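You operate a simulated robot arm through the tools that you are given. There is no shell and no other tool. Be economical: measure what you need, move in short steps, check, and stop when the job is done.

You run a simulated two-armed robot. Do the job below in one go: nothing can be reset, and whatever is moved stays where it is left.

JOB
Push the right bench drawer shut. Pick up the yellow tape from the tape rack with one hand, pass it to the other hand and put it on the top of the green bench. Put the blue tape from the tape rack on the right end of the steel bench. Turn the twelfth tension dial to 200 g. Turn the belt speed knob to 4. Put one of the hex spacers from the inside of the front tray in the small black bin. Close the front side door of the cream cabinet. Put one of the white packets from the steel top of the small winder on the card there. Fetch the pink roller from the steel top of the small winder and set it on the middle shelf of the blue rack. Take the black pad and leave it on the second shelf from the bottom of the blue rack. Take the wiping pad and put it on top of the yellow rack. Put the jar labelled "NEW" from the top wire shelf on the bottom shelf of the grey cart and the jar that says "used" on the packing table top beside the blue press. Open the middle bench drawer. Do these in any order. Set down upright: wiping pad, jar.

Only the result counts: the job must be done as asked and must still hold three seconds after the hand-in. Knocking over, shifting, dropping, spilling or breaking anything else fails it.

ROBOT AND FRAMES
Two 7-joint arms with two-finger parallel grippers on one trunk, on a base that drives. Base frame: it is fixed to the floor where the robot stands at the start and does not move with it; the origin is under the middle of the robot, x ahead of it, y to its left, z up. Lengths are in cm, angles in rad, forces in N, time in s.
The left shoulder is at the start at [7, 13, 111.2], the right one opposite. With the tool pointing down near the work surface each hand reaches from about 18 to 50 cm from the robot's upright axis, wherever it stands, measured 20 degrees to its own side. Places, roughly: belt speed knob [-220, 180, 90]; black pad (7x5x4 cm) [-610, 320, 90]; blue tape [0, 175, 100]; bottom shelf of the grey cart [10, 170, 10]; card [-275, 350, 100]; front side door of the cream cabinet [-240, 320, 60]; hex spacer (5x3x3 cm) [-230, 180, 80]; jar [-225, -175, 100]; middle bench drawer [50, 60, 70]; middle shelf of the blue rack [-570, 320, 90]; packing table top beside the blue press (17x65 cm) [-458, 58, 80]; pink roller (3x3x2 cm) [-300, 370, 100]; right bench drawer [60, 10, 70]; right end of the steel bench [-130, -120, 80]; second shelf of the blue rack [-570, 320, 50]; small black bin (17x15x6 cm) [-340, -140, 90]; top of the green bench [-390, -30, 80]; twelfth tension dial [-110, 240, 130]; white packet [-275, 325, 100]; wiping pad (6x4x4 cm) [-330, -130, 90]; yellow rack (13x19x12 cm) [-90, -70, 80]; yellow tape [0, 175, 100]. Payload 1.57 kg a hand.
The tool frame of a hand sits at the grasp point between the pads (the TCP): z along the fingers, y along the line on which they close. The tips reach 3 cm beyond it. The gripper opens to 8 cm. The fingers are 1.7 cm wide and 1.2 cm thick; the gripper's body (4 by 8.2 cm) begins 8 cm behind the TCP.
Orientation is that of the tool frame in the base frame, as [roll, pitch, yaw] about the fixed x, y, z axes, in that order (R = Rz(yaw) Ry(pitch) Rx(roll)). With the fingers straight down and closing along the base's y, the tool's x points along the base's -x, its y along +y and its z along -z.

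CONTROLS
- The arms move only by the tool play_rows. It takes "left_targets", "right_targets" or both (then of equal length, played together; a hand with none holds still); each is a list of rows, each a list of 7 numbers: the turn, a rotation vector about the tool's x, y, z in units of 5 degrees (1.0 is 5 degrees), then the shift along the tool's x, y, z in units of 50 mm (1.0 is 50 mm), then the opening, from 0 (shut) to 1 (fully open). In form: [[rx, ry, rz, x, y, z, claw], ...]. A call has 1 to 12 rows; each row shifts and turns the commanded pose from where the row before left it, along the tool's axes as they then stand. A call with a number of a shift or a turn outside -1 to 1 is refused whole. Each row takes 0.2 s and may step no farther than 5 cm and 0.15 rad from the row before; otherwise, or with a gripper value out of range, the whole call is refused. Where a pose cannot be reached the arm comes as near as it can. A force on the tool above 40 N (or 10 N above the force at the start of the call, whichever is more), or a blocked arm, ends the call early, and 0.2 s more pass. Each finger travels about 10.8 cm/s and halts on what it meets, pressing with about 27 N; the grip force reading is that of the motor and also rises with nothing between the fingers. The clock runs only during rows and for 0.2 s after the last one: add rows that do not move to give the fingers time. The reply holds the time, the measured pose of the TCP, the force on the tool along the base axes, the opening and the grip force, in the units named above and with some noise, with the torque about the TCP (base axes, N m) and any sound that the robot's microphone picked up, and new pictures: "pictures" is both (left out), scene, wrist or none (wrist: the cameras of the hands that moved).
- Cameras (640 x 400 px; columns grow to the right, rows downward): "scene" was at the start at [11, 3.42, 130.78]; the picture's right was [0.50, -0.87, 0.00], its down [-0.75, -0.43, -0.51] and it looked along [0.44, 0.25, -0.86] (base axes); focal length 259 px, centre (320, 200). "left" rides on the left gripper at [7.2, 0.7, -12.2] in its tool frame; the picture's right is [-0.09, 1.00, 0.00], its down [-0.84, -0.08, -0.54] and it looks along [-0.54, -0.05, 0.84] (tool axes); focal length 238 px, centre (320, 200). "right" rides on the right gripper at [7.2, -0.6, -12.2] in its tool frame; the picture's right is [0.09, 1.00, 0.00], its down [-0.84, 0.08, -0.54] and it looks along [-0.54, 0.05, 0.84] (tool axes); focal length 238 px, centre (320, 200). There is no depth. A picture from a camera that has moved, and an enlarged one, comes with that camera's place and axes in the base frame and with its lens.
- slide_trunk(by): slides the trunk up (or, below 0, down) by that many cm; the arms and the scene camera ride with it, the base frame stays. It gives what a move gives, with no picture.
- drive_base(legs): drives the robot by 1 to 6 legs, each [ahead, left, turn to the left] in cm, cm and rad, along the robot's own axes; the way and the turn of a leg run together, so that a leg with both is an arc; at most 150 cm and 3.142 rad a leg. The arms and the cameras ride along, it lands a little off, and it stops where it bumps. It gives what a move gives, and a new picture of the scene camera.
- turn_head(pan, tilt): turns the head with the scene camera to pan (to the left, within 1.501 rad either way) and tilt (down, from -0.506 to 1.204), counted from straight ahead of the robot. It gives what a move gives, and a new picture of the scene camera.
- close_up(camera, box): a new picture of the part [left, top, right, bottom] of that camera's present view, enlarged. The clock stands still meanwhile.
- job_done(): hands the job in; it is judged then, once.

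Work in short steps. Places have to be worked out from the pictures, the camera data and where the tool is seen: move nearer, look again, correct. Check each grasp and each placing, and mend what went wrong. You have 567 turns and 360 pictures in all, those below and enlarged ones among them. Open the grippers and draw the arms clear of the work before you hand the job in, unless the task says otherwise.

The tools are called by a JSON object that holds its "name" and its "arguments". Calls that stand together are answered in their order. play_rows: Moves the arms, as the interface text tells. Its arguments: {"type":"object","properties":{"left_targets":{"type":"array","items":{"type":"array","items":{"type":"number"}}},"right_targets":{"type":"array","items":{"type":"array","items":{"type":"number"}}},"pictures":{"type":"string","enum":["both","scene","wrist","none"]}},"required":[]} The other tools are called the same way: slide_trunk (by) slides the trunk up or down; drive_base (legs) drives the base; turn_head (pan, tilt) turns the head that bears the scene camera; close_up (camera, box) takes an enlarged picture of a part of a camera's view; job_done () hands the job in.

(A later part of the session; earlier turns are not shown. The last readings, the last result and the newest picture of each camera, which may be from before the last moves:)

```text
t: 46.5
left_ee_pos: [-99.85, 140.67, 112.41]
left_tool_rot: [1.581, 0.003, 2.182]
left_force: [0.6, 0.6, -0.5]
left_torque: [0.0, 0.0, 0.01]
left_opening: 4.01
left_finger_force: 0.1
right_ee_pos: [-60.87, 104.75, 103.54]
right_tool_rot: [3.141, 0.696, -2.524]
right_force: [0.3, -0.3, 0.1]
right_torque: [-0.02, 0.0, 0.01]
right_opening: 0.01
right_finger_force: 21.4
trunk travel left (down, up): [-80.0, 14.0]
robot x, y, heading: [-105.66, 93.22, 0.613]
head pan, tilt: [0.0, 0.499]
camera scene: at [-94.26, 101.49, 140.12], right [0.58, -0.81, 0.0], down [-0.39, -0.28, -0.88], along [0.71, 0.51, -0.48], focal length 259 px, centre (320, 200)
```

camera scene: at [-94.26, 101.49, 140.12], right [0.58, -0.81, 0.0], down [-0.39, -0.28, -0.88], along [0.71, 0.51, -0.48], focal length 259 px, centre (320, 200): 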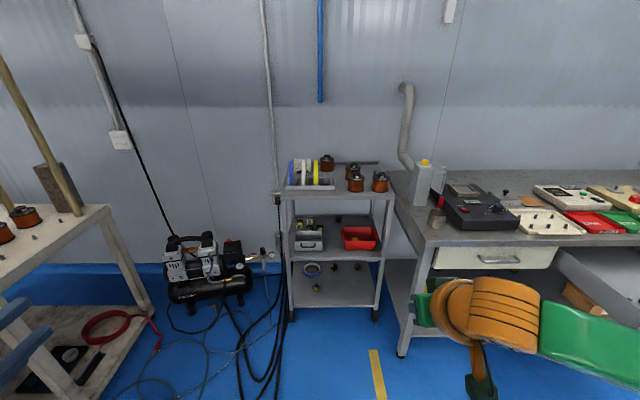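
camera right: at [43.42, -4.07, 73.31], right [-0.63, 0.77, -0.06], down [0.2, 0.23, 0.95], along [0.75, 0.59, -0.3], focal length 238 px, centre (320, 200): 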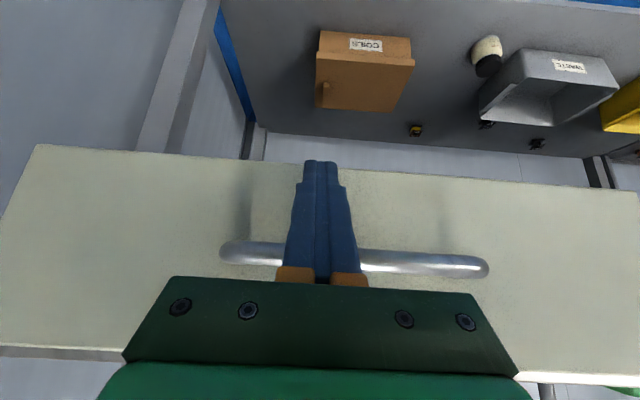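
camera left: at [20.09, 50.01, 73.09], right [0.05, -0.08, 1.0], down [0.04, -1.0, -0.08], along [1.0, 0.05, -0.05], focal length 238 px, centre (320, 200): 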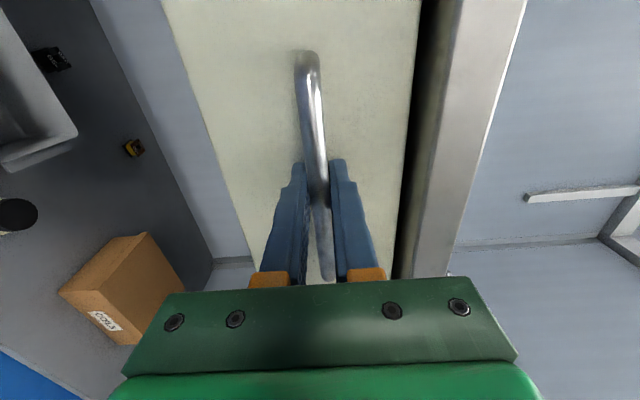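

The cart stands straight ahead, tapes about 6 cm left of my axis and 115–125 cm ahead. I bring both hands back to pointing down before I go nearer.

{"name": "play_rows", "arguments": {"left_targets": [[0.923, 0.923, -0.923, 0, 0, 0, 1], [0.923, 0.923, -0.923, 0, 0, 0, 1], [0.923, 0.923, -0.923, 0, 0, 0, 1], [0.923, 0.923, -0.923, 0, 0, 0, 1], [0.923, 0.923, -0.923, 0, 0, 0, 1], [0.923, 0.923, -0.923, 0, 0, 0, 1], [0.923, 0.923, -0.923, 0, 0, 0, 1], [0.923, 0.923, -0.923, 0, 0, 0, 1]], "right_targets": [[0, 1, 0, 0, 0, 0, 1], [0, 1, 0, 0, 0, 0, 1], [0, 1, 0, 0, 0, 0, 1], [0, 1, 0, 0, 0, 0, 1], [0, 1, 0, 0, 0, 0, 1], [0, 1, 0, 0, 0, 0, 1], [0, 1, 0, 0, 0, 0, 1], [0, 1, 0, 0, 0, 0, 1]], "pictures": "none"}}

{"name": "play_rows", "arguments": {"left_targets": [[0.923, 0.923, -0.923, 0, 0, 0, 1], [0.923, 0.923, -0.923, 0, 0, 0, 1], [0.923, 0.923, -0.923, 0, 0, 0, 1], [0.923, 0.923, -0.923, 0, 0, 0, 1], [0.923, 0.923, -0.923, 0, 0, 0, 1], [0.923, 0.923, -0.923, 0, 0, 0, 1], [0.923, 0.923, -0.923, 0, 0, 0, 1]], "pictures": "none"}}

{"name": "drive_base", "arguments": {"legs": [[60, 4, 0]]}}

```text
t: 48.3
left_ee_pos: [-100.78, 144.45, 112.52]
left_tool_rot: [2.362, 0.331, 2.987]
left_force: [0.2, 0.0, 0.5]
left_torque: [0.04, 0.01, 0.01]
left_opening: 8.0
left_finger_force: 0.1
left hand out of reach, approached as far as the arm can: row 1, 2, 3, 6
right_ee_pos: [-60.64, 104.93, 103.65]
right_tool_rot: [3.141, -0.004, -2.523]
right_force: [1.0, 0.2, 0.3]
right_torque: [0.02, 0.02, -0.02]
right_opening: 7.99
right_finger_force: 0.1
trunk travel left (down, up): [-80.0, 14.0]
robot x, y, heading: [-106.04, 93.04, 0.618]
head pan, tilt: [0.0, 0.499]
```

```text
t: 49.9
left_ee_pos: [-100.82, 144.28, 112.41]
left_tool_rot: [3.102, 0.028, -2.552]
left_force: [0.9, 0.0, -0.5]
left_torque: [0.0, 0.04, 0.02]
left_opening: 7.98
left_finger_force: 0.0
right_ee_pos: [-60.76, 104.97, 103.52]
right_tool_rot: [3.141, -0.004, -2.523]
right_force: [0.6, 0.6, 0.1]
right_torque: [-0.01, -0.01, -0.01]
right_opening: 8.04
right_finger_force: 0.1
trunk travel left (down, up): [-80.0, 14.0]
robot x, y, heading: [-105.84, 93.03, 0.621]
head pan, tilt: [0.0, 0.499]
```

```text
t: 53.3
left_ee_pos: [-55.0, 182.14, 112.39]
left_tool_rot: [3.101, 0.031, -2.546]
left_force: [0.0, -1.7, 0.8]
left_torque: [0.03, 0.0, -0.03]
left_opening: 8.03
left_finger_force: 0.1
right_ee_pos: [-14.9, 143.0, 103.5]
right_tool_rot: [-3.14, -0.002, -2.517]
right_force: [0.2, -0.7, -0.5]
right_torque: [-0.01, 0.0, 0.01]
right_opening: 8.01
right_finger_force: 0.0
trunk travel left (down, up): [-80.0, 14.0]
robot x, y, heading: [-59.55, 130.91, 0.623]
head pan, tilt: [0.0, 0.499]
camera scene: at [-48.28, 139.42, 140.14], right [0.58, -0.81, 0.0], down [-0.39, -0.28, -0.88], along [0.71, 0.51, -0.48], focal length 259 px, centre (320, 200)
```

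scene: 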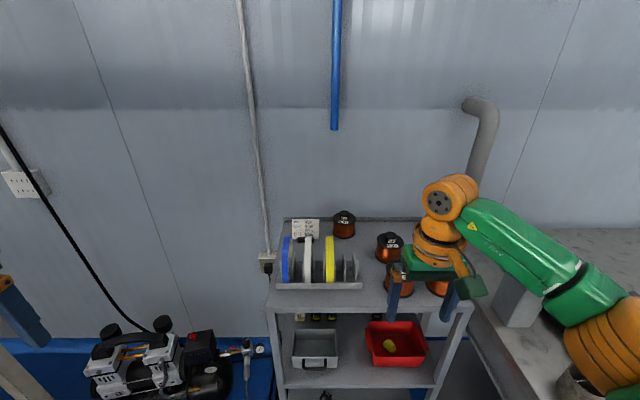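

The right hand now hovers near the spools. I raise the trunk 10 cm for safety and zoom in on the rack.

{"name": "slide_trunk", "arguments": {"by": 10}}

{"name": "turn_head", "arguments": {"pan": 0.0, "tilt": 0.75}}

{"name": "close_up", "arguments": {"camera": "scene", "box": [240, 100, 480, 250]}}

```text
t: 54.6
left_ee_pos: [-55.01, 182.21, 122.35]
left_tool_rot: [3.099, 0.028, -2.546]
left_force: [0.2, 0.0, 0.3]
left_torque: [0.03, 0.01, -0.03]
left_opening: 7.99
left_finger_force: 0.0
right_ee_pos: [-14.76, 142.95, 113.77]
right_tool_rot: [3.141, -0.003, -2.516]
right_force: [-0.7, 0.8, 0.3]
right_torque: [-0.02, 0.02, -0.01]
right_opening: 7.99
right_finger_force: 0.2
trunk travel left (down, up): [-90.0, 4.0]
robot x, y, heading: [-59.59, 131.06, 0.625]
head pan, tilt: [0.0, 0.499]
```

```text
t: 55.4
left_ee_pos: [-54.91, 182.33, 122.37]
left_tool_rot: [3.1, 0.029, -2.547]
left_force: [-0.2, 0.7, 0.8]
left_torque: [-0.02, -0.05, 0.03]
left_opening: 7.99
left_finger_force: 0.0
right_ee_pos: [-14.94, 142.99, 113.62]
right_tool_rot: [-3.141, -0.003, -2.516]
right_force: [-0.7, -0.1, -0.2]
right_torque: [-0.01, -0.02, -0.01]
right_opening: 7.97
right_finger_force: 0.1
trunk travel left (down, up): [-90.0, 4.0]
robot x, y, heading: [-59.76, 131.22, 0.63]
head pan, tilt: [0.0, 0.75]
camera scene: at [-48.81, 139.04, 147.93], right [0.58, -0.81, 0.0], down [-0.55, -0.4, -0.73], along [0.59, 0.43, -0.68], focal length 259 px, centre (320, 200)
```

scene: 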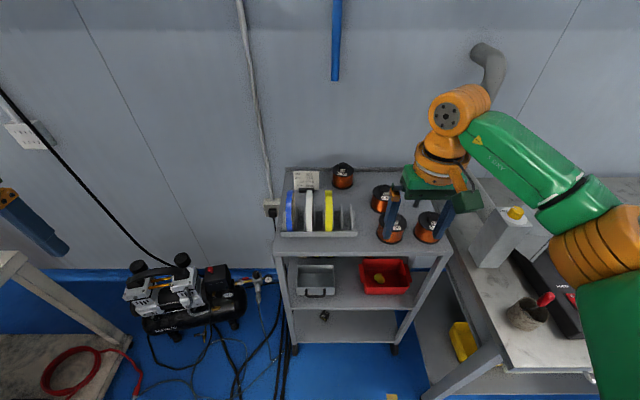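

```text
2.67 times, centred on (360, 175) of scene
camera zoom: at [-48.81, 139.04, 147.93], right [0.58, -0.81, 0.0], down [-0.55, -0.4, -0.73], along [0.59, 0.43, -0.68], focal length 690 px, centre (213, 267)
```

zoom: 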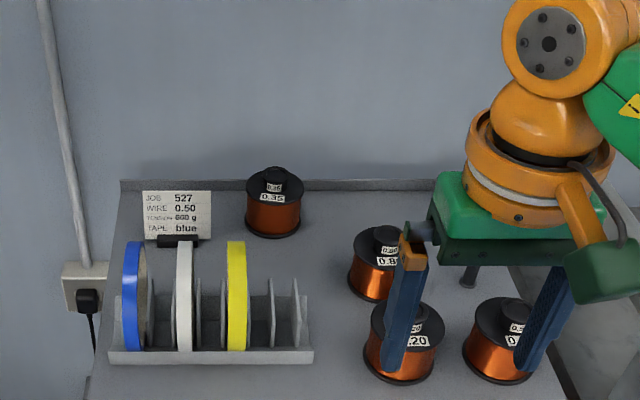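

Rings stand in the fore‑aft plane, so a tool‑down grasp closing sideways fits; I judge the yellow ring's top at about [-3.5,169,100.8]. I straighten the left hand, draw the right one in, and drive 18 cm nearer.

{"name": "play_rows", "arguments": {"left_targets": [[0.48, 0.33, -0.37, 0, 0, 0, 0.5], [0, 0, 0, 0, -0.9, 0, 0.5], [0, 0, 0, 0, -0.9, 0, 0.5], [0, 0, 0, 0, -0.9, 0, 0.5]], "right_targets": [[0, 0, 0, 0.9, 0, 0, 1], [0, 0, 0, 0.9, 0, 0, 1], [0, 0, 0, 0.2, 0, 0, 1], [0, 0, 0, 0, 0, 0, 1]], "pictures": "none"}}

{"name": "drive_base", "arguments": {"legs": [[18, 0, 0]]}}

{"name": "play_rows", "arguments": {"left_targets": [[0, 0, 0, 0, -0.9, 0, 0.5], [0, 0, 0, 0, -0.9, 0, 0.5], [0, 0, 0, 0, -0.9, 0, 0.5]], "pictures": "both"}}

```text
t: 56.4
left_ee_pos: [-46.85, 171.14, 122.28]
left_tool_rot: [3.141, 0.0, -2.515]
left_force: [-0.1, 0.1, -0.1]
left_torque: [0.03, 0.0, 0.01]
left_opening: 4.0
left_finger_force: 0.1
right_ee_pos: [-22.72, 137.09, 113.5]
right_tool_rot: [3.14, -0.005, -2.518]
right_force: [0.2, 0.3, 0.1]
right_torque: [0.0, -0.01, 0.0]
right_opening: 8.0
right_finger_force: 0.0
trunk travel left (down, up): [-90.0, 4.0]
robot x, y, heading: [-59.21, 131.1, 0.627]
head pan, tilt: [0.0, 0.75]
```

```text
t: 57.9
left_ee_pos: [-32.72, 181.6, 122.54]
left_tool_rot: [3.141, 0.005, -2.514]
left_force: [0.8, -0.6, -0.4]
left_torque: [0.02, -0.02, -0.02]
left_opening: 4.02
left_finger_force: 0.1
right_ee_pos: [-8.65, 147.53, 113.73]
right_tool_rot: [-3.14, 0.003, -2.517]
right_force: [-0.4, -1.0, -0.2]
right_torque: [0.04, -0.02, 0.03]
right_opening: 8.02
right_finger_force: 0.0
trunk travel left (down, up): [-90.0, 4.0]
robot x, y, heading: [-45.44, 141.55, 0.623]
head pan, tilt: [0.0, 0.75]
camera scene: at [-34.64, 149.23, 147.98], right [0.58, -0.81, 0.0], down [-0.55, -0.4, -0.73], along [0.6, 0.43, -0.68], focal length 259 px, centre (320, 200)
```

scene: 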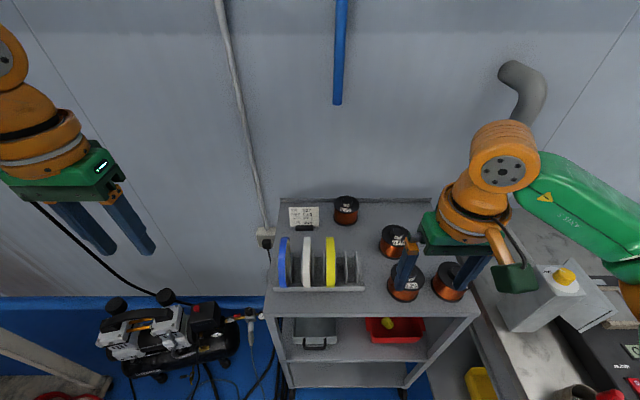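

```text
t: 58.7
left_ee_pos: [-24.73, 171.62, 122.2]
left_tool_rot: [3.137, -0.002, -2.514]
left_force: [0.2, 0.0, 0.1]
left_torque: [0.01, 0.03, 0.01]
left_opening: 3.99
left_finger_force: 0.0
left hand out of reach, approached as far as the arm can: row 3
right_ee_pos: [-8.2, 147.88, 113.53]
right_tool_rot: [-3.14, -0.003, -2.519]
right_force: [0.0, -0.2, -0.2]
right_torque: [-0.03, 0.02, -0.03]
right_opening: 7.99
right_finger_force: 0.0
trunk travel left (down, up): [-90.0, 4.0]
robot x, y, heading: [-45.55, 141.47, 0.623]
head pan, tilt: [0.0, 0.75]
camera scene: at [-33.97, 149.66, 147.9], right [0.58, -0.81, 0.0], down [-0.55, -0.4, -0.73], along [0.59, 0.43, -0.68], focal length 259 px, centre (320, 200)
camera left: at [-30.71, 167.91, 134.36], right [-0.51, 0.86, 0.0], down [0.73, 0.43, 0.54], along [0.46, 0.28, -0.84], focal length 238 px, centre (320, 200)
```

scene: 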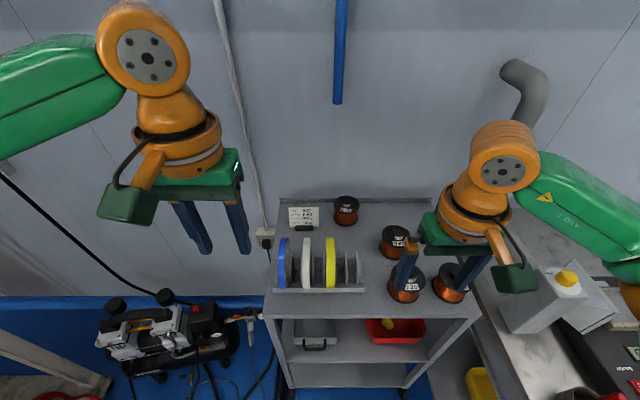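
left: 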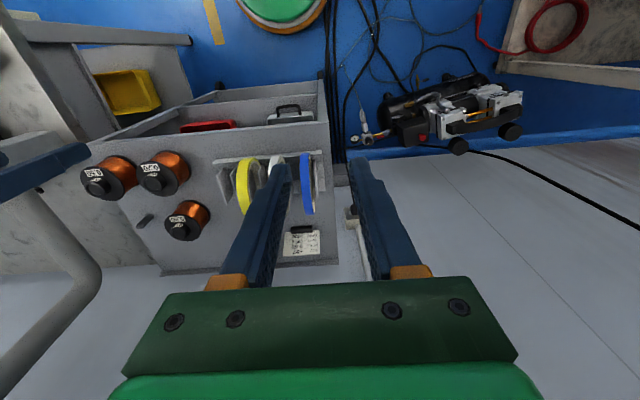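

Comparing the two head views gives the yellow ring top near [1,171.7,96], the shelf at z≈83. I drive 9 ahead and 4 right so the left hand can come over it.

{"name": "drive_base", "arguments": {"legs": [[9, -4, 0]]}}

{"name": "play_rows", "arguments": {"left_targets": [[0, 0, 0, -1, 0, 0, 0.5], [0, 0, 0, -0.4, -0.8, 0, 0.5]], "pictures": "both"}}

```text
t: 59.9
left_ee_pos: [-15.79, 173.33, 122.55]
left_tool_rot: [3.141, 0.006, -2.52]
left_force: [0.1, 0.2, 0.3]
left_torque: [0.02, -0.06, 0.0]
left_opening: 3.96
left_finger_force: 0.1
right_ee_pos: [0.84, 149.67, 113.88]
right_tool_rot: [-3.139, 0.002, -2.518]
right_force: [-0.1, -0.3, 0.0]
right_torque: [-0.01, -0.02, -0.02]
right_opening: 7.99
right_finger_force: 0.0
trunk travel left (down, up): [-90.0, 4.0]
robot x, y, heading: [-35.69, 143.76, 0.624]
head pan, tilt: [0.0, 0.75]
camera scene: at [-25.36, 151.38, 148.0], right [0.58, -0.81, 0.0], down [-0.55, -0.4, -0.73], along [0.6, 0.43, -0.68], focal length 259 px, centre (320, 200)
```

scene: 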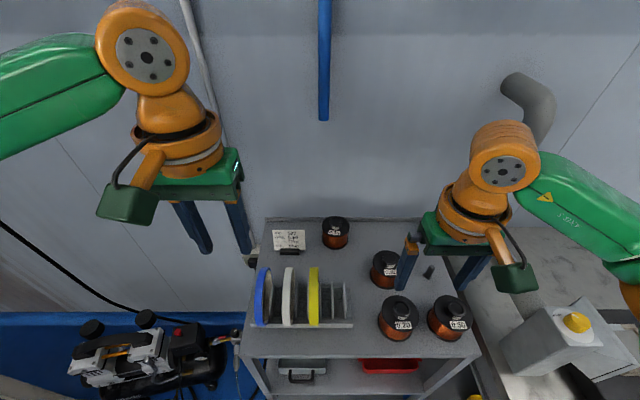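

```text
t: 60.5
left_ee_pos: [-15.34, 174.71, 123.27]
left_tool_rot: [-3.142, 0.003, -2.518]
left_force: [0.1, 0.5, 0.4]
left_torque: [0.02, 0.0, 0.01]
left_opening: 4.0
left_finger_force: 0.1
left hand out of reach, approached as far as the arm can: row 1, 2
right_ee_pos: [1.18, 149.66, 113.74]
right_tool_rot: [3.141, -0.001, -2.518]
right_force: [-0.6, -0.2, 0.9]
right_torque: [-0.03, -0.02, 0.0]
right_opening: 7.98
right_finger_force: 0.0
trunk travel left (down, up): [-90.0, 4.0]
robot x, y, heading: [-35.76, 143.66, 0.625]
head pan, tilt: [0.0, 0.75]
camera scene: at [-24.85, 151.48, 147.96], right [0.58, -0.81, 0.0], down [-0.55, -0.4, -0.73], along [0.59, 0.43, -0.68], focal length 259 px, centre (320, 200)
camera left: at [-21.42, 171.03, 135.35], right [-0.51, 0.86, 0.0], down [0.72, 0.42, 0.55], along [0.47, 0.28, -0.84], focal length 238 px, centre (320, 200)
```

scene: 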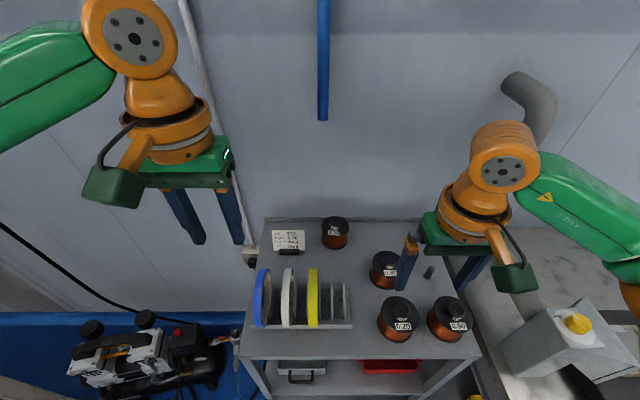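
left: 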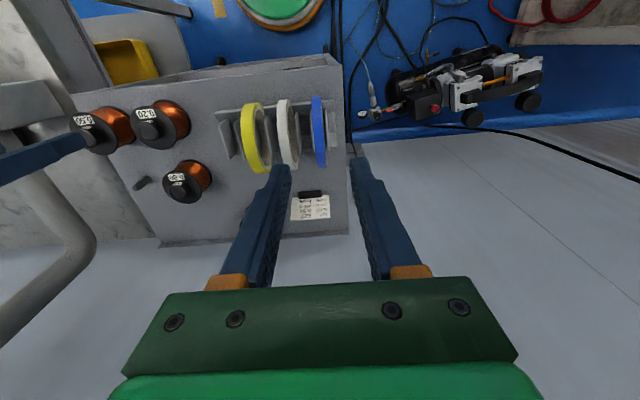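

Raised this high the arm loses reach. I lower the trunk 10 cm (hand tips stay above the tapes), then move the left hand over.

{"name": "slide_trunk", "arguments": {"by": -10}}

{"name": "play_rows", "arguments": {"left_targets": [[0, 0, 0, -0.4, -0.5, 0, 0.5], [0, 0, 0, -0.4, -0.5, 0, 0.5], [0, 0, 0, 0, -0.5, 0, 0.5], [0, 0, 0, 0, 0, 0, 0.5]], "right_targets": [[0, 0, 0, 0.5, -0.3, 0, 1], [0, 0, 0, 0.5, -0.3, 0, 1], [0, 0, 0, 0.0, 0, 0, 1], [0, 0, 0, 0, 0, 0, 1]], "pictures": "both"}}

```text
t: 61.8
left_ee_pos: [-14.98, 174.74, 113.3]
left_tool_rot: [3.141, 0.002, -2.519]
left_force: [0.2, 0.7, 0.0]
left_torque: [-0.01, -0.02, -0.02]
left_opening: 3.99
left_finger_force: 0.0
right_ee_pos: [1.38, 149.68, 103.64]
right_tool_rot: [3.14, -0.001, -2.518]
right_force: [0.1, -0.4, 0.2]
right_torque: [0.0, -0.01, -0.03]
right_opening: 8.01
right_finger_force: 0.0
trunk travel left (down, up): [-80.0, 14.0]
robot x, y, heading: [-35.81, 143.89, 0.628]
head pan, tilt: [0.0, 0.75]
```

```text
t: 62.8
left_ee_pos: [-15.21, 174.23, 113.16]
left_tool_rot: [3.141, 0.003, -2.519]
left_force: [0.2, -0.8, 0.5]
left_torque: [0.01, 0.01, -0.02]
left_opening: 4.01
left_finger_force: 0.0
left hand out of reach, approached as far as the arm can: row 1, 2, 3
right_ee_pos: [-0.95, 144.42, 103.67]
right_tool_rot: [-3.141, -0.002, -2.519]
right_force: [0.6, 0.1, -0.4]
right_torque: [0.02, -0.04, 0.0]
right_opening: 7.99
right_finger_force: 0.3
trunk travel left (down, up): [-80.0, 14.0]
robot x, y, heading: [-35.37, 143.88, 0.626]
head pan, tilt: [0.0, 0.75]
camera scene: at [-24.53, 151.61, 137.92], right [0.58, -0.81, 0.0], down [-0.55, -0.4, -0.73], along [0.59, 0.43, -0.68], focal length 259 px, centre (320, 200)
camera right: at [-6.33, 139.77, 115.72], right [-0.66, 0.75, 0.0], down [0.63, 0.55, 0.54], along [0.41, 0.35, -0.84], focal length 238 px, centre (320, 200)
camera left: at [-21.34, 170.57, 125.37], right [-0.51, 0.86, 0.0], down [0.72, 0.43, 0.54], along [0.47, 0.28, -0.84], focal length 238 px, centre (320, 200)
```

scene: 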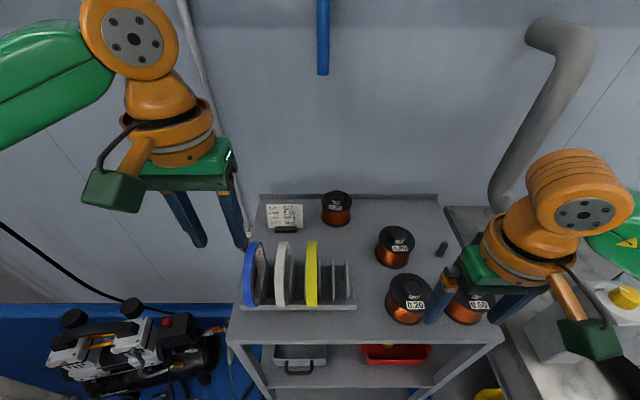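
right: 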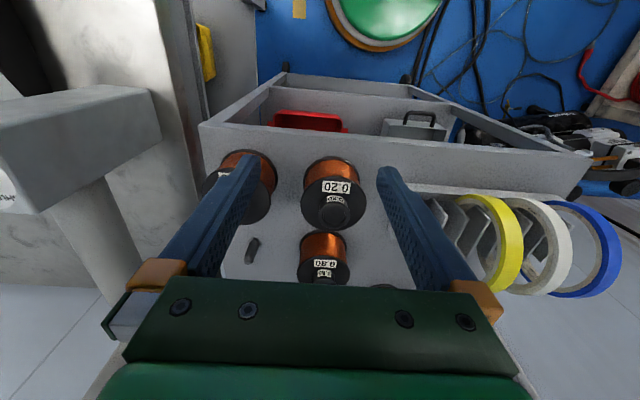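
left: 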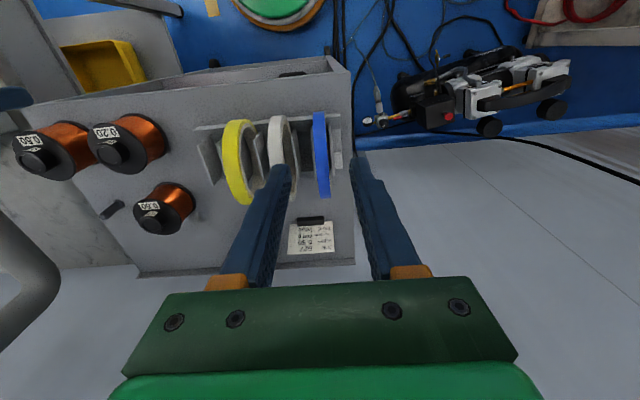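

The left hand hangs near shoulder height where it has little reach. I lower just that hand 9 cm (still short of and above the rack) and then try to advance.

{"name": "play_rows", "arguments": {"left_targets": [[0, 0, 0, 0, 0, 0.6, 0.5], [0, 0, 0, 0, 0, 0.6, 0.5], [0, 0, 0, 0, 0, 0.6, 0.5], [0, 0, 0, 0, 0, 0, 0.5]], "pictures": "none"}}

```text
t: 63.8
left_ee_pos: [-15.19, 174.25, 104.24]
left_tool_rot: [3.139, 0.001, -2.518]
left_force: [0.4, 0.0, 0.6]
left_torque: [-0.01, 0.0, -0.02]
left_opening: 4.02
left_finger_force: 0.2
right_ee_pos: [-0.95, 144.51, 103.63]
right_tool_rot: [-3.141, -0.003, -2.518]
right_force: [0.1, 0.8, 0.3]
right_torque: [0.01, 0.01, 0.05]
right_opening: 7.99
right_finger_force: 0.1
trunk travel left (down, up): [-80.0, 14.0]
robot x, y, heading: [-35.45, 143.4, 0.626]
head pan, tilt: [0.0, 0.75]
```

Triangulating from three cameras puts the yellow ring's centre at about [-4.8,168.2,95.7], top ≈101.5. I raise the hand to clear the other rings and move it over.

{"name": "play_rows", "arguments": {"left_targets": [[0, 0, 0, 0, 0, -0.5, 0.5], [0, 0, 0, 0, 0, -0.5, 0.5], [0, 0, 0, -0.3, -0.7, 0, 0.5], [0, 0, 0, -0.3, -0.7, 0, 0.5], [0, 0, 0, -0.4, -0.8, 0, 0.5], [0, 0, 0, 0, 0, 0, 0.5]], "pictures": "both"}}

```text
t: 65.2
left_ee_pos: [-13.98, 173.44, 109.25]
left_tool_rot: [-3.14, 0.003, -2.513]
left_force: [0.8, -0.3, -0.1]
left_torque: [0.05, 0.01, -0.03]
left_opening: 4.0
left_finger_force: 0.1
left hand out of reach, approached as far as the arm can: row 3, 4, 5
right_ee_pos: [-0.88, 144.5, 103.6]
right_tool_rot: [3.141, -0.002, -2.518]
right_force: [0.0, 0.2, 0.5]
right_torque: [-0.02, -0.02, 0.0]
right_opening: 8.0
right_finger_force: 0.0
trunk travel left (down, up): [-80.0, 14.0]
robot x, y, heading: [-35.4, 143.91, 0.628]
head pan, tilt: [0.0, 0.75]
camera scene: at [-24.5, 151.61, 137.92], right [0.58, -0.81, 0.0], down [-0.55, -0.4, -0.73], along [0.59, 0.43, -0.68], focal length 259 px, centre (320, 200)
camera left: at [-20.16, 169.84, 121.32], right [-0.51, 0.86, 0.0], down [0.72, 0.43, 0.54], along [0.47, 0.28, -0.84], focal length 238 px, centre (320, 200)
```

scene: 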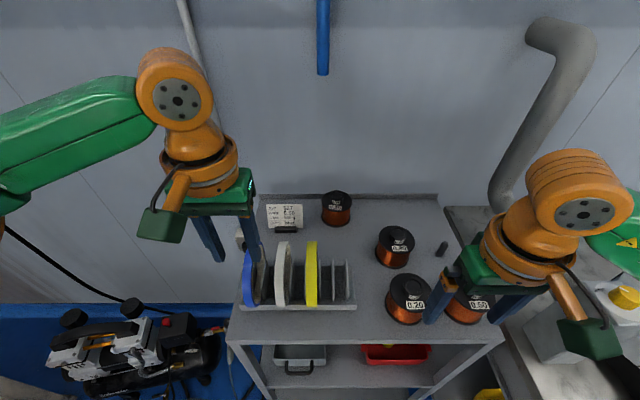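
left: 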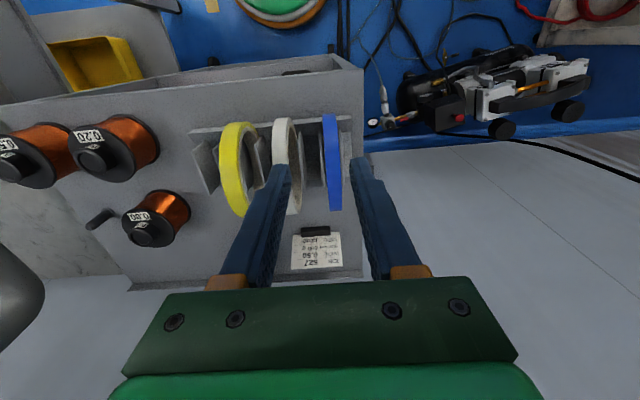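

The left arm cannot reach inward here. I'll use the right hand for picking instead: shift the base 13 cm left so the yellow ring is on the right side.

{"name": "drive_base", "arguments": {"legs": [[0, 13, 0]]}}

{"name": "play_rows", "arguments": {"right_targets": [[0, 0, 0, 0, 0, -0.5, 0.5], [0, 0, 0, 0, 0.6, 0, 0.5], [0, 0, 0, 0, 0.6, 0, 0.5], [0, 0, 0, 0, 0.6, 0, 0.5], [0, 0, 0, -0.5, 0, 0, 0.5], [0, 0, 0, -0.7, 0, 0, 0.5], [0, 0, 0, 0, 0, 0, 0.5]], "pictures": "both"}}

```text
t: 66.5
left_ee_pos: [-21.47, 183.69, 109.28]
left_tool_rot: [3.14, 0.005, -2.512]
left_force: [0.0, -0.7, -0.2]
left_torque: [0.02, 0.04, -0.01]
left_opening: 4.01
left_finger_force: 0.1
right_ee_pos: [-8.27, 154.69, 103.55]
right_tool_rot: [3.138, -0.002, -2.517]
right_force: [-0.2, 0.1, -1.4]
right_torque: [-0.01, -0.01, -0.03]
right_opening: 8.01
right_finger_force: 0.1
trunk travel left (down, up): [-80.0, 14.0]
robot x, y, heading: [-42.91, 153.93, 0.628]
head pan, tilt: [0.0, 0.75]
camera scene: at [-31.88, 161.75, 137.92], right [0.58, -0.81, 0.0], down [-0.55, -0.4, -0.73], along [0.59, 0.43, -0.68], focal length 259 px, centre (320, 200)
```

scene: 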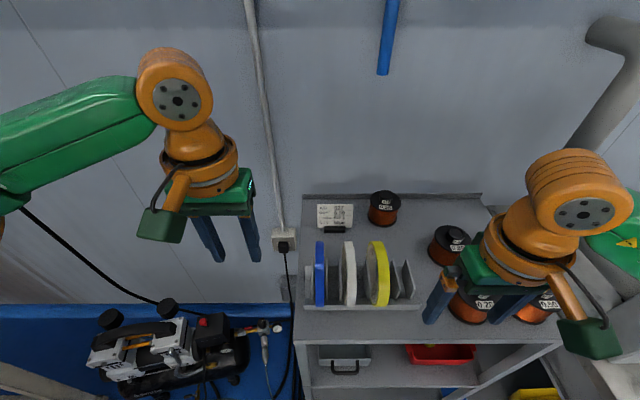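

```text
t: 68.1
left_ee_pos: [-21.61, 184.1, 109.2]
left_tool_rot: [-3.14, 0.003, -2.515]
left_force: [-0.6, -0.5, 0.1]
left_torque: [-0.01, -0.02, -0.01]
left_opening: 4.0
left_finger_force: 0.1
right_ee_pos: [-8.95, 165.82, 105.99]
right_tool_rot: [-3.141, -0.002, -2.516]
right_force: [-0.4, 0.0, -0.3]
right_torque: [0.04, -0.02, 0.0]
right_opening: 3.99
right_finger_force: 0.0
trunk travel left (down, up): [-80.0, 14.0]
robot x, y, heading: [-43.09, 154.3, 0.624]
head pan, tilt: [0.0, 0.75]
camera scene: at [-32.13, 162.02, 137.93], right [0.58, -0.81, 0.0], down [-0.55, -0.4, -0.73], along [0.59, 0.43, -0.68], focal length 259 px, centre (320, 200)
camera right: at [-14.39, 161.11, 118.22], right [-0.66, 0.75, 0.0], down [0.63, 0.55, 0.54], along [0.41, 0.35, -0.84], focal length 238 px, centre (320, 200)
```

scene: 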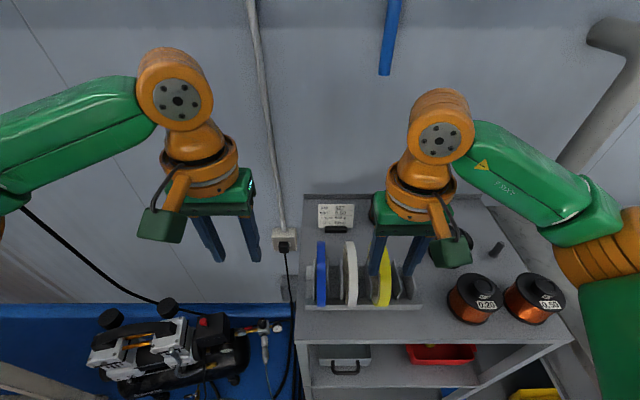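
right: 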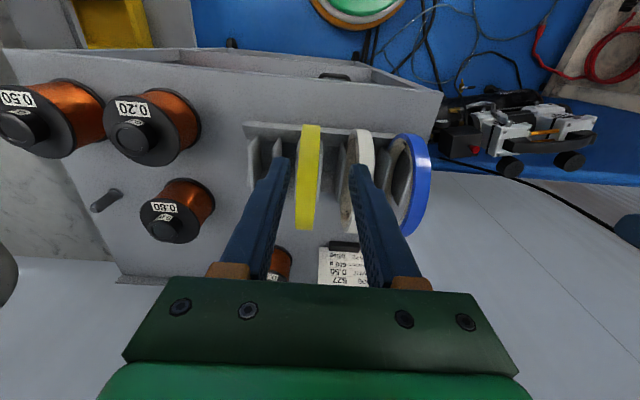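

The yellow ring sits between the right fingers. I go 4.5 cm ahead, 0.5 right and look again before descending.

{"name": "play_rows", "arguments": {"right_targets": [[0, 0, 0, -0.45, -0.1, 0, 0.5], [0, 0, 0, -0.45, 0, 0, 0.5], [0, 0, 0, 0, 0, 0.3, 0.5], [0, 0, 0, 0, 0, 0, 0.5]], "pictures": "wrist"}}

```text
t: 69.1
left_ee_pos: [-21.45, 184.0, 109.19]
left_tool_rot: [3.14, 0.003, -2.512]
left_force: [-0.5, -0.4, 0.4]
left_torque: [-0.02, 0.0, 0.02]
left_opening: 4.02
left_finger_force: 0.0
right_ee_pos: [-4.85, 167.92, 104.62]
right_tool_rot: [3.141, -0.002, -2.519]
right_force: [-0.3, 0.4, 0.5]
right_torque: [0.01, -0.01, -0.02]
right_opening: 3.99
right_finger_force: 0.0
trunk travel left (down, up): [-80.0, 14.0]
robot x, y, heading: [-42.87, 154.36, 0.623]
head pan, tilt: [0.0, 0.75]
camera right: at [-10.37, 163.22, 116.72], right [-0.66, 0.75, 0.0], down [0.63, 0.55, 0.54], along [0.41, 0.35, -0.84], focal length 238 px, centre (320, 200)
```

right: 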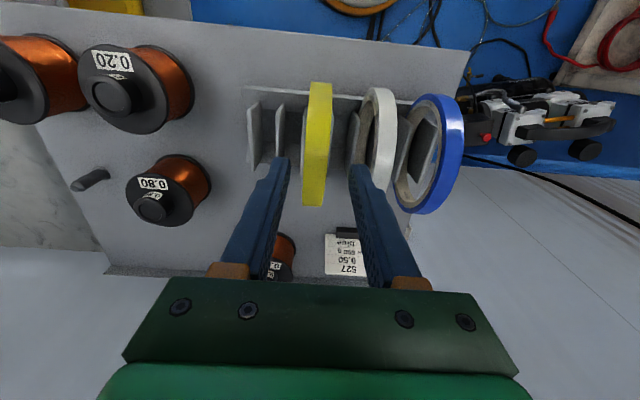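

Centred. I descend 3.6 cm and close.

{"name": "play_rows", "arguments": {"right_targets": [[0, 0, 0, 0, 0, 0.35, 0.5], [0, 0, 0, 0, 0, 0.37, 0.5], [0, 0, 0, 0, 0, 0, 0], [0, 0, 0, 0, 0, 0, 0], [0, 0, 0, 0, 0, 0, 0], [0, 0, 0, 0, 0, 0, 0]], "pictures": "wrist"}}

```text
t: 70.5
left_ee_pos: [-21.49, 183.94, 109.34]
left_tool_rot: [-3.139, 0.001, -2.514]
left_force: [-1.4, 0.6, -0.8]
left_torque: [0.01, 0.02, -0.02]
left_opening: 3.99
left_finger_force: 0.0
right_ee_pos: [-4.89, 167.95, 100.95]
right_tool_rot: [3.141, -0.002, -2.518]
right_force: [-0.1, 0.2, -0.2]
right_torque: [-0.03, 0.03, 0.03]
right_opening: 1.92
right_finger_force: 26.9
trunk travel left (down, up): [-80.0, 14.0]
robot x, y, heading: [-42.97, 153.88, 0.628]
head pan, tilt: [0.0, 0.75]
camera right: at [-10.34, 163.25, 113.09], right [-0.66, 0.75, 0.0], down [0.63, 0.55, 0.54], along [0.41, 0.35, -0.84], focal length 238 px, centre (320, 200)
```

right: 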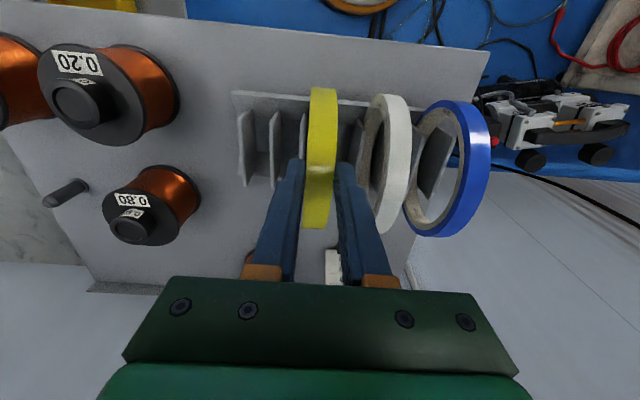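

Gripped (1.92 cm). I lift with the trunk by 14 cm and back away from the cart.

{"name": "slide_trunk", "arguments": {"by": 14}}

{"name": "drive_base", "arguments": {"legs": [[-40, 0, 0]]}}

```text
t: 72.2
left_ee_pos: [-21.57, 183.93, 123.3]
left_tool_rot: [-3.14, 0.004, -2.513]
left_force: [0.2, -0.5, -1.0]
left_torque: [0.0, -0.02, 0.02]
left_opening: 4.01
left_finger_force: 0.1
right_ee_pos: [-4.79, 168.02, 115.02]
right_tool_rot: [-3.141, -0.001, -2.518]
right_force: [0.0, -0.3, -1.0]
right_torque: [-0.02, -0.03, 0.06]
right_opening: 1.94
right_finger_force: 27.5
trunk travel left (down, up): [-94.0, 0.0]
robot x, y, heading: [-43.1, 154.05, 0.623]
head pan, tilt: [0.0, 0.75]
```

```text
t: 74.6
left_ee_pos: [-53.64, 160.76, 123.07]
left_tool_rot: [-3.14, 0.001, -2.513]
left_force: [0.4, -0.3, 0.2]
left_torque: [-0.03, 0.03, 0.0]
left_opening: 4.02
left_finger_force: 0.0
right_ee_pos: [-36.98, 144.84, 114.89]
right_tool_rot: [3.141, -0.005, -2.515]
right_force: [-0.1, 0.5, -1.5]
right_torque: [-0.02, -0.01, -0.03]
right_opening: 1.95
right_finger_force: 27.2
trunk travel left (down, up): [-94.0, 0.0]
robot x, y, heading: [-75.23, 130.77, 0.622]
head pan, tilt: [0.0, 0.75]
camera scene: at [-64.09, 138.94, 151.89], right [0.59, -0.81, 0.0], down [-0.55, -0.4, -0.73], along [0.59, 0.43, -0.68], focal length 259 px, centre (320, 200)
```

scene: 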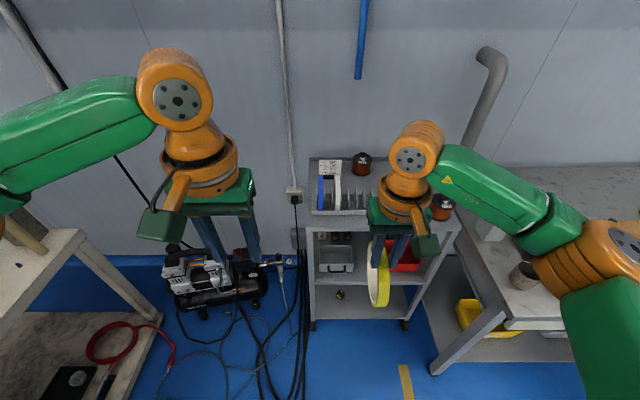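

The ring hangs in the right hand. For the pass, I move the right hand 10 cm inward and turn the left hand to point rightward, to grip the ring's bottom rim along its axis.

{"name": "play_rows", "arguments": {"right_targets": [[0, 0, 0, 0, 0.5, 0, 0], [0, 0, 0, 0, 0.5, 0, 0], [0, 0, 0, 0, 0.5, 0, 0], [0, 0, 0, 0, 0.5, 0, 0], [0, 0, 0, 0, 0, 0, 0], [0, 0, 0, 0, 0, 0, 0], [0, 0, 0, 0, 0, 0, 0], [0, 0, 0, 0, 0, 0, 0], [0, 0, 0, 0, 0, 0, 0], [0, 0, 0, 0, 0, 0, 0], [0, 0, 0, 0, 0, 0, 0], [0, 0, 0, 0, 0, 0, 0]], "left_targets": [[1, 0, 0, 0, 0.5, 0, 0.6], [1, 0, 0, 0, 0, 0, 0.6], [1, 0, 0, 0, 0, 0, 0.6], [1, 0, 0, 0, 0, 0, 0.6], [1, 0, 0, 0, 0, 0, 0.6], [1, 0, 0, 0, 0, 0, 0.6], [1, 0, 0, 0, 0, 0, 0.6], [1, 0, 0, 0, 0, 0, 0.6], [1, 0, 0, 0, 0, 0, 0.6], [1, 0, 0, 0, 0, 0, 0.6], [1, 0, 0, 0, 0, 0, 0.6], [1, 0, 0, 0, 0, 0, 0.6]], "pictures": "none"}}

{"name": "play_rows", "arguments": {"left_targets": [[1, 0, 0, 0, 0, 0, 0.6], [1, 0, 0, 0, 0, 0, 0.6], [1, 0, 0, 0, 0, 0, 0.6], [1, 0, 0, 0, 0, 0, 0.6], [1, 0, 0, 0, 0, 0, 0.6], [1, 0, 0, 0, 0, 0, 0.6], [0, 0, 0, 0, 0.8, 0, 0.6], [0, 0, 0, 0, 0.8, 0, 0.6], [0, 0, 0, 0, 0.8, 0, 0.6], [0, 0, 0, 0, 0.8, 0, 0.6], [0, 0, 0, 0, 0, 0, 0.6]], "pictures": "both"}}

```text
t: 77.2
left_ee_pos: [-55.36, 162.65, 123.2]
left_tool_rot: [-2.092, 0.003, -2.512]
left_force: [-0.1, 0.0, 0.6]
left_torque: [0.01, -0.01, 0.0]
left_opening: 4.83
left_finger_force: 0.2
right_ee_pos: [-43.13, 152.91, 115.01]
right_tool_rot: [3.141, -0.002, -2.515]
right_force: [0.1, 0.1, -0.3]
right_torque: [-0.03, 0.03, 0.0]
right_opening: 1.94
right_finger_force: 26.9
trunk travel left (down, up): [-94.0, 0.0]
robot x, y, heading: [-75.39, 130.86, 0.623]
head pan, tilt: [0.0, 0.75]
```

```text
t: 79.6
left_ee_pos: [-60.53, 159.78, 108.42]
left_tool_rot: [-1.569, 0.003, -2.513]
left_force: [-0.5, -0.8, 0.2]
left_torque: [0.04, -0.02, 0.02]
left_opening: 4.81
left_finger_force: 0.1
left hand out of reach, approached as far as the arm can: row 2, 3, 4, 5
right_ee_pos: [-43.07, 152.75, 114.89]
right_tool_rot: [3.141, -0.002, -2.519]
right_force: [0.8, -0.5, -1.8]
right_torque: [-0.01, -0.03, 0.0]
right_opening: 1.93
right_finger_force: 26.7
trunk travel left (down, up): [-94.0, 0.0]
robot x, y, heading: [-75.0, 130.85, 0.629]
head pan, tilt: [0.0, 0.75]
camera scene: at [-64.39, 138.74, 151.93], right [0.59, -0.81, 0.0], down [-0.55, -0.4, -0.73], along [0.59, 0.43, -0.68], focal length 259 px, centre (320, 200)
camera left: at [-73.54, 165.26, 107.53], right [0.08, 0.05, -1.0], down [0.36, 0.93, 0.08], along [0.93, -0.36, 0.05], focal length 238 px, centre (320, 200)
```

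scene: 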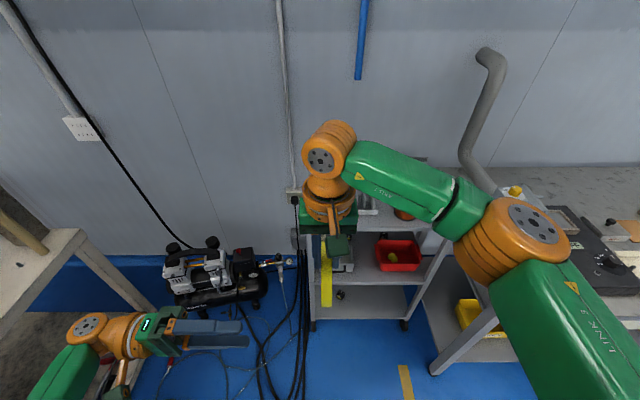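
left: 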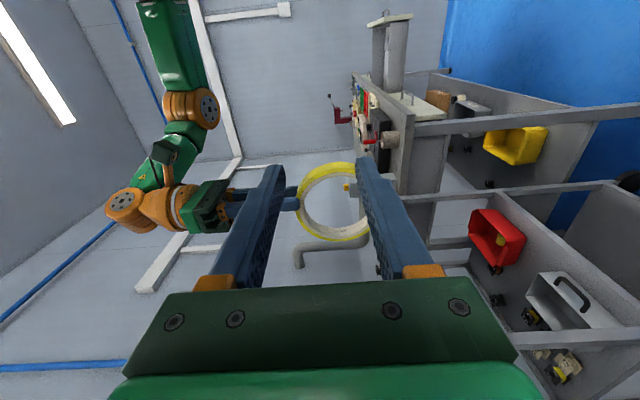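

I look closely at how the right fingers hold the ring.

{"name": "close_up", "arguments": {"camera": "left", "box": [220, 130, 420, 270]}}

```text
2.86 times, centred on (320, 200) of left
camera zoom: at [-73.54, 165.26, 107.53], right [0.08, 0.05, -1.0], down [0.36, 0.93, 0.08], along [0.93, -0.36, 0.05], focal length 681 px, centre (320, 200)
```

zoom: 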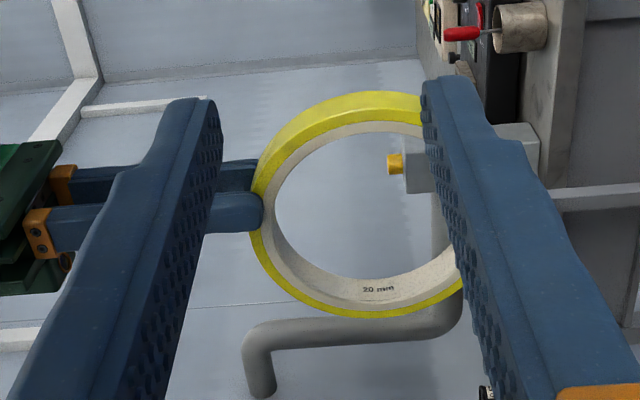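

The ring is 11 cm across, held by the finger ends, centre about z 107. I bring the left hand level with the bottom rim (z≈102), then look.

{"name": "play_rows", "arguments": {"left_targets": [[0, 0, 0, -0.7, 0.42, 0, 0.6], [0, 0, 0, -0.7, 0.42, 0, 0.6], [0, 0, 0, -0.7, 0.42, 0, 0.6], [0, 0, 0, 0, 0, 0.5, 0.6], [0, 0, 0, 0, 0, 0.5, 0.6], [0, 0, 0, 0, 0, 0.4, 0.6], [0, 0, 0, 0, 0, 0, 0.6]], "pictures": "both"}}

```text
t: 81.2
left_ee_pos: [-50.92, 157.76, 104.23]
left_tool_rot: [-1.568, 0.003, -2.513]
left_force: [-0.6, 0.8, 0.4]
left_torque: [0.03, 0.0, 0.01]
left_opening: 4.81
left_finger_force: 0.1
left hand out of reach, approached as far as the arm can: row 2, 3
right_ee_pos: [-43.1, 152.72, 114.94]
right_tool_rot: [3.14, -0.002, -2.518]
right_force: [-1.1, -1.1, -2.0]
right_torque: [-0.03, 0.01, -0.01]
right_opening: 1.93
right_finger_force: 26.8
trunk travel left (down, up): [-94.0, 0.0]
robot x, y, heading: [-75.22, 130.98, 0.62]
head pan, tilt: [0.0, 0.75]
camera scene: at [-64.46, 138.75, 151.93], right [0.59, -0.81, 0.0], down [-0.55, -0.4, -0.73], along [0.59, 0.43, -0.68], focal length 259 px, centre (320, 200)
camera left: at [-63.8, 163.46, 103.47], right [0.08, 0.06, -1.0], down [0.36, 0.93, 0.08], along [0.93, -0.36, 0.05], focal length 238 px, centre (320, 200)
```

scene: 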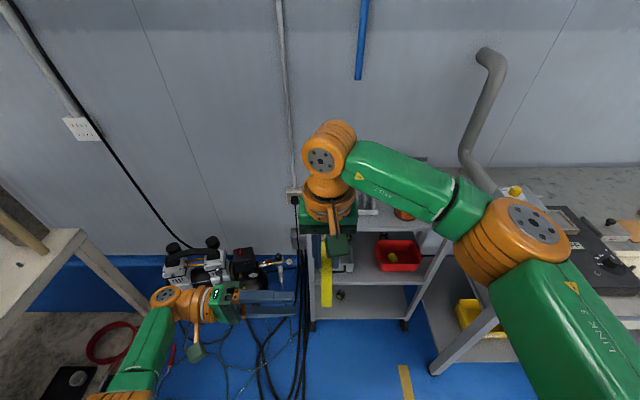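
left: 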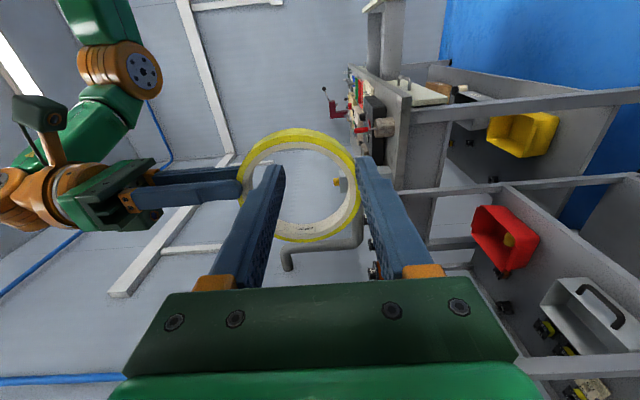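

Nearly there: left TCP must still go 3.8 cm ahead, 2.1 down and then 7 right.

{"name": "play_rows", "arguments": {"left_targets": [[0, 0, 0, -0.38, 0.21, 0, 0.6], [0, 0, 0, -0.38, 0.21, 0, 0.6], [0, 0, 0, 0, 0, 0, 0.6]], "pictures": "wrist"}}

```text
t: 82.0
left_ee_pos: [-49.25, 159.06, 103.42]
left_tool_rot: [-1.57, 0.004, -2.514]
left_force: [0.0, 0.2, -0.1]
left_torque: [-0.02, -0.01, 0.01]
left_opening: 4.81
left_finger_force: 0.0
left hand out of reach, approached as far as the arm can: row 2
right_ee_pos: [-43.19, 152.67, 114.98]
right_tool_rot: [3.141, -0.001, -2.516]
right_force: [-0.1, -0.4, -2.0]
right_torque: [-0.03, 0.02, -0.01]
right_opening: 1.9
right_finger_force: 26.8
trunk travel left (down, up): [-94.0, 0.0]
robot x, y, heading: [-75.23, 130.56, 0.624]
head pan, tilt: [0.0, 0.75]
camera left: at [-62.09, 164.63, 102.52], right [0.08, 0.06, -1.0], down [0.36, 0.93, 0.08], along [0.93, -0.36, 0.05], focal length 238 px, centre (320, 200)
```

left: 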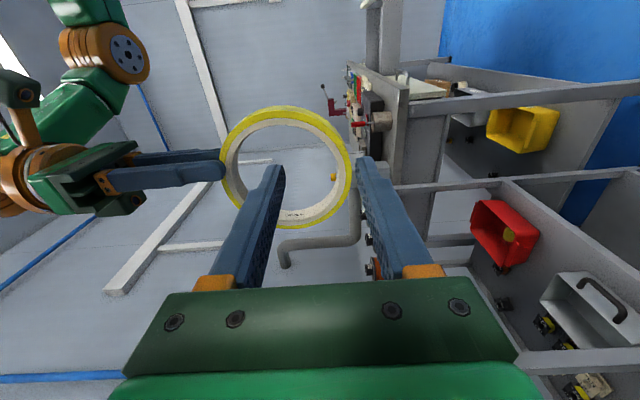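

The left hand is at its limit there, so I bring the ring to it: right hand 1.6 cm back and 1.9 cm up; then the left advances 7.3 cm rightward.

{"name": "play_rows", "arguments": {"right_targets": [[0, 0, 0, 0.16, 0, -0.19, 0], [0, 0, 0, 0.16, 0, -0.19, 0], [0, 0, 0, 0, 0, 0, 0], [0, 0, 0, 0, 0, 0, 0], [0, 0, 0, 0, 0, 0, 0]], "left_targets": [[0, 0, 0, 0, 0, 0, 0.6], [0, 0, 0, 0, 0, 0, 0.6], [0, 0, 0, 0, 0, 0.35, 0.6], [0, 0, 0, 0, 0, 0.35, 0.6], [0, 0, 0, 0, 0, 0, 0.6]], "pictures": "wrist"}}

```text
t: 83.2
left_ee_pos: [-47.02, 156.22, 103.21]
left_tool_rot: [-1.57, 0.003, -2.513]
left_force: [-0.2, -0.8, 0.3]
left_torque: [0.0, 0.02, -0.01]
left_opening: 4.82
left_finger_force: 0.1
right_ee_pos: [-44.37, 151.93, 116.95]
right_tool_rot: [-3.141, -0.002, -2.516]
right_force: [0.1, -0.6, -0.7]
right_torque: [-0.02, 0.02, -0.02]
right_opening: 1.92
right_finger_force: 26.8
trunk travel left (down, up): [-94.0, 0.0]
robot x, y, heading: [-75.4, 130.98, 0.625]
head pan, tilt: [0.0, 0.75]
camera right: at [-49.82, 147.14, 129.01], right [-0.66, 0.75, 0.0], down [0.63, 0.55, 0.54], along [0.41, 0.35, -0.84], focal length 238 px, centre (320, 200)
camera left: at [-60.01, 161.8, 102.52], right [0.08, 0.05, -1.0], down [0.36, 0.93, 0.08], along [0.93, -0.36, 0.05], focal length 238 px, centre (320, 200)
```

right: 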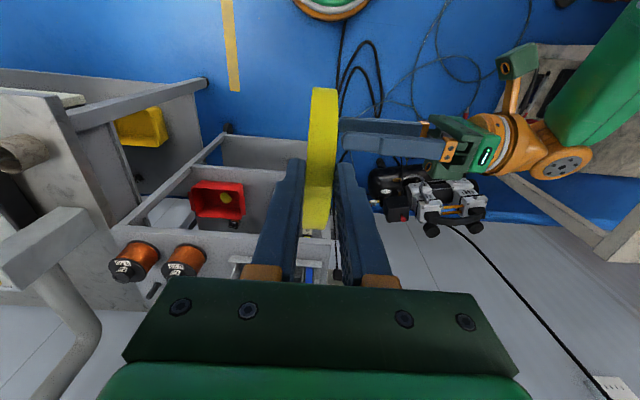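
left: 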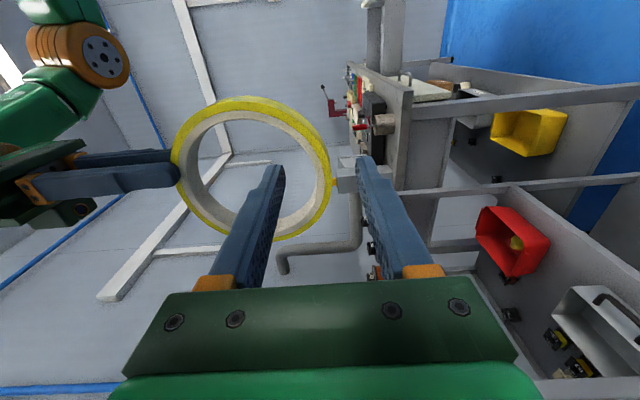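

The rim is now lined up between the left fingers. I advance 3.2 cm and close.

{"name": "play_rows", "arguments": {"left_targets": [[0, 0, 0, -0.08, 0, 0.32, 0.6], [0, 0, 0, 0, 0, 0.32, 0.6], [0, 0, 0, 0, 0, 0, 0.6], [0, 0, 0, 0, 0, 0, 0], [0, 0, 0, 0, 0, 0, 0], [0, 0, 0, 0, 0, 0, 0], [0, 0, 0, 0, 0, 0, 0]], "pictures": "wrist"}}

```text
t: 84.8
left_ee_pos: [-45.0, 153.68, 103.28]
left_tool_rot: [-1.568, 0.003, -2.514]
left_force: [0.4, -0.5, 7.0]
left_torque: [-0.43, 0.37, 0.04]
left_opening: 1.41
left_finger_force: 27.0
right_ee_pos: [-44.29, 151.87, 116.91]
right_tool_rot: [3.141, -0.001, -2.517]
right_force: [-1.3, -0.4, -7.2]
right_torque: [0.26, -0.28, -0.05]
right_opening: 1.93
right_finger_force: 26.7
trunk travel left (down, up): [-94.0, 0.0]
robot x, y, heading: [-75.33, 131.36, 0.628]
head pan, tilt: [0.0, 0.75]
camera left: at [-57.83, 159.44, 102.5], right [0.08, 0.05, -1.0], down [0.36, 0.93, 0.08], along [0.93, -0.36, 0.05], focal length 238 px, centre (320, 200)
```

left: 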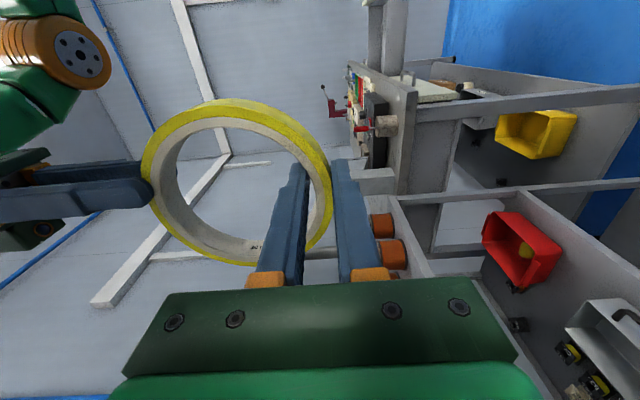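

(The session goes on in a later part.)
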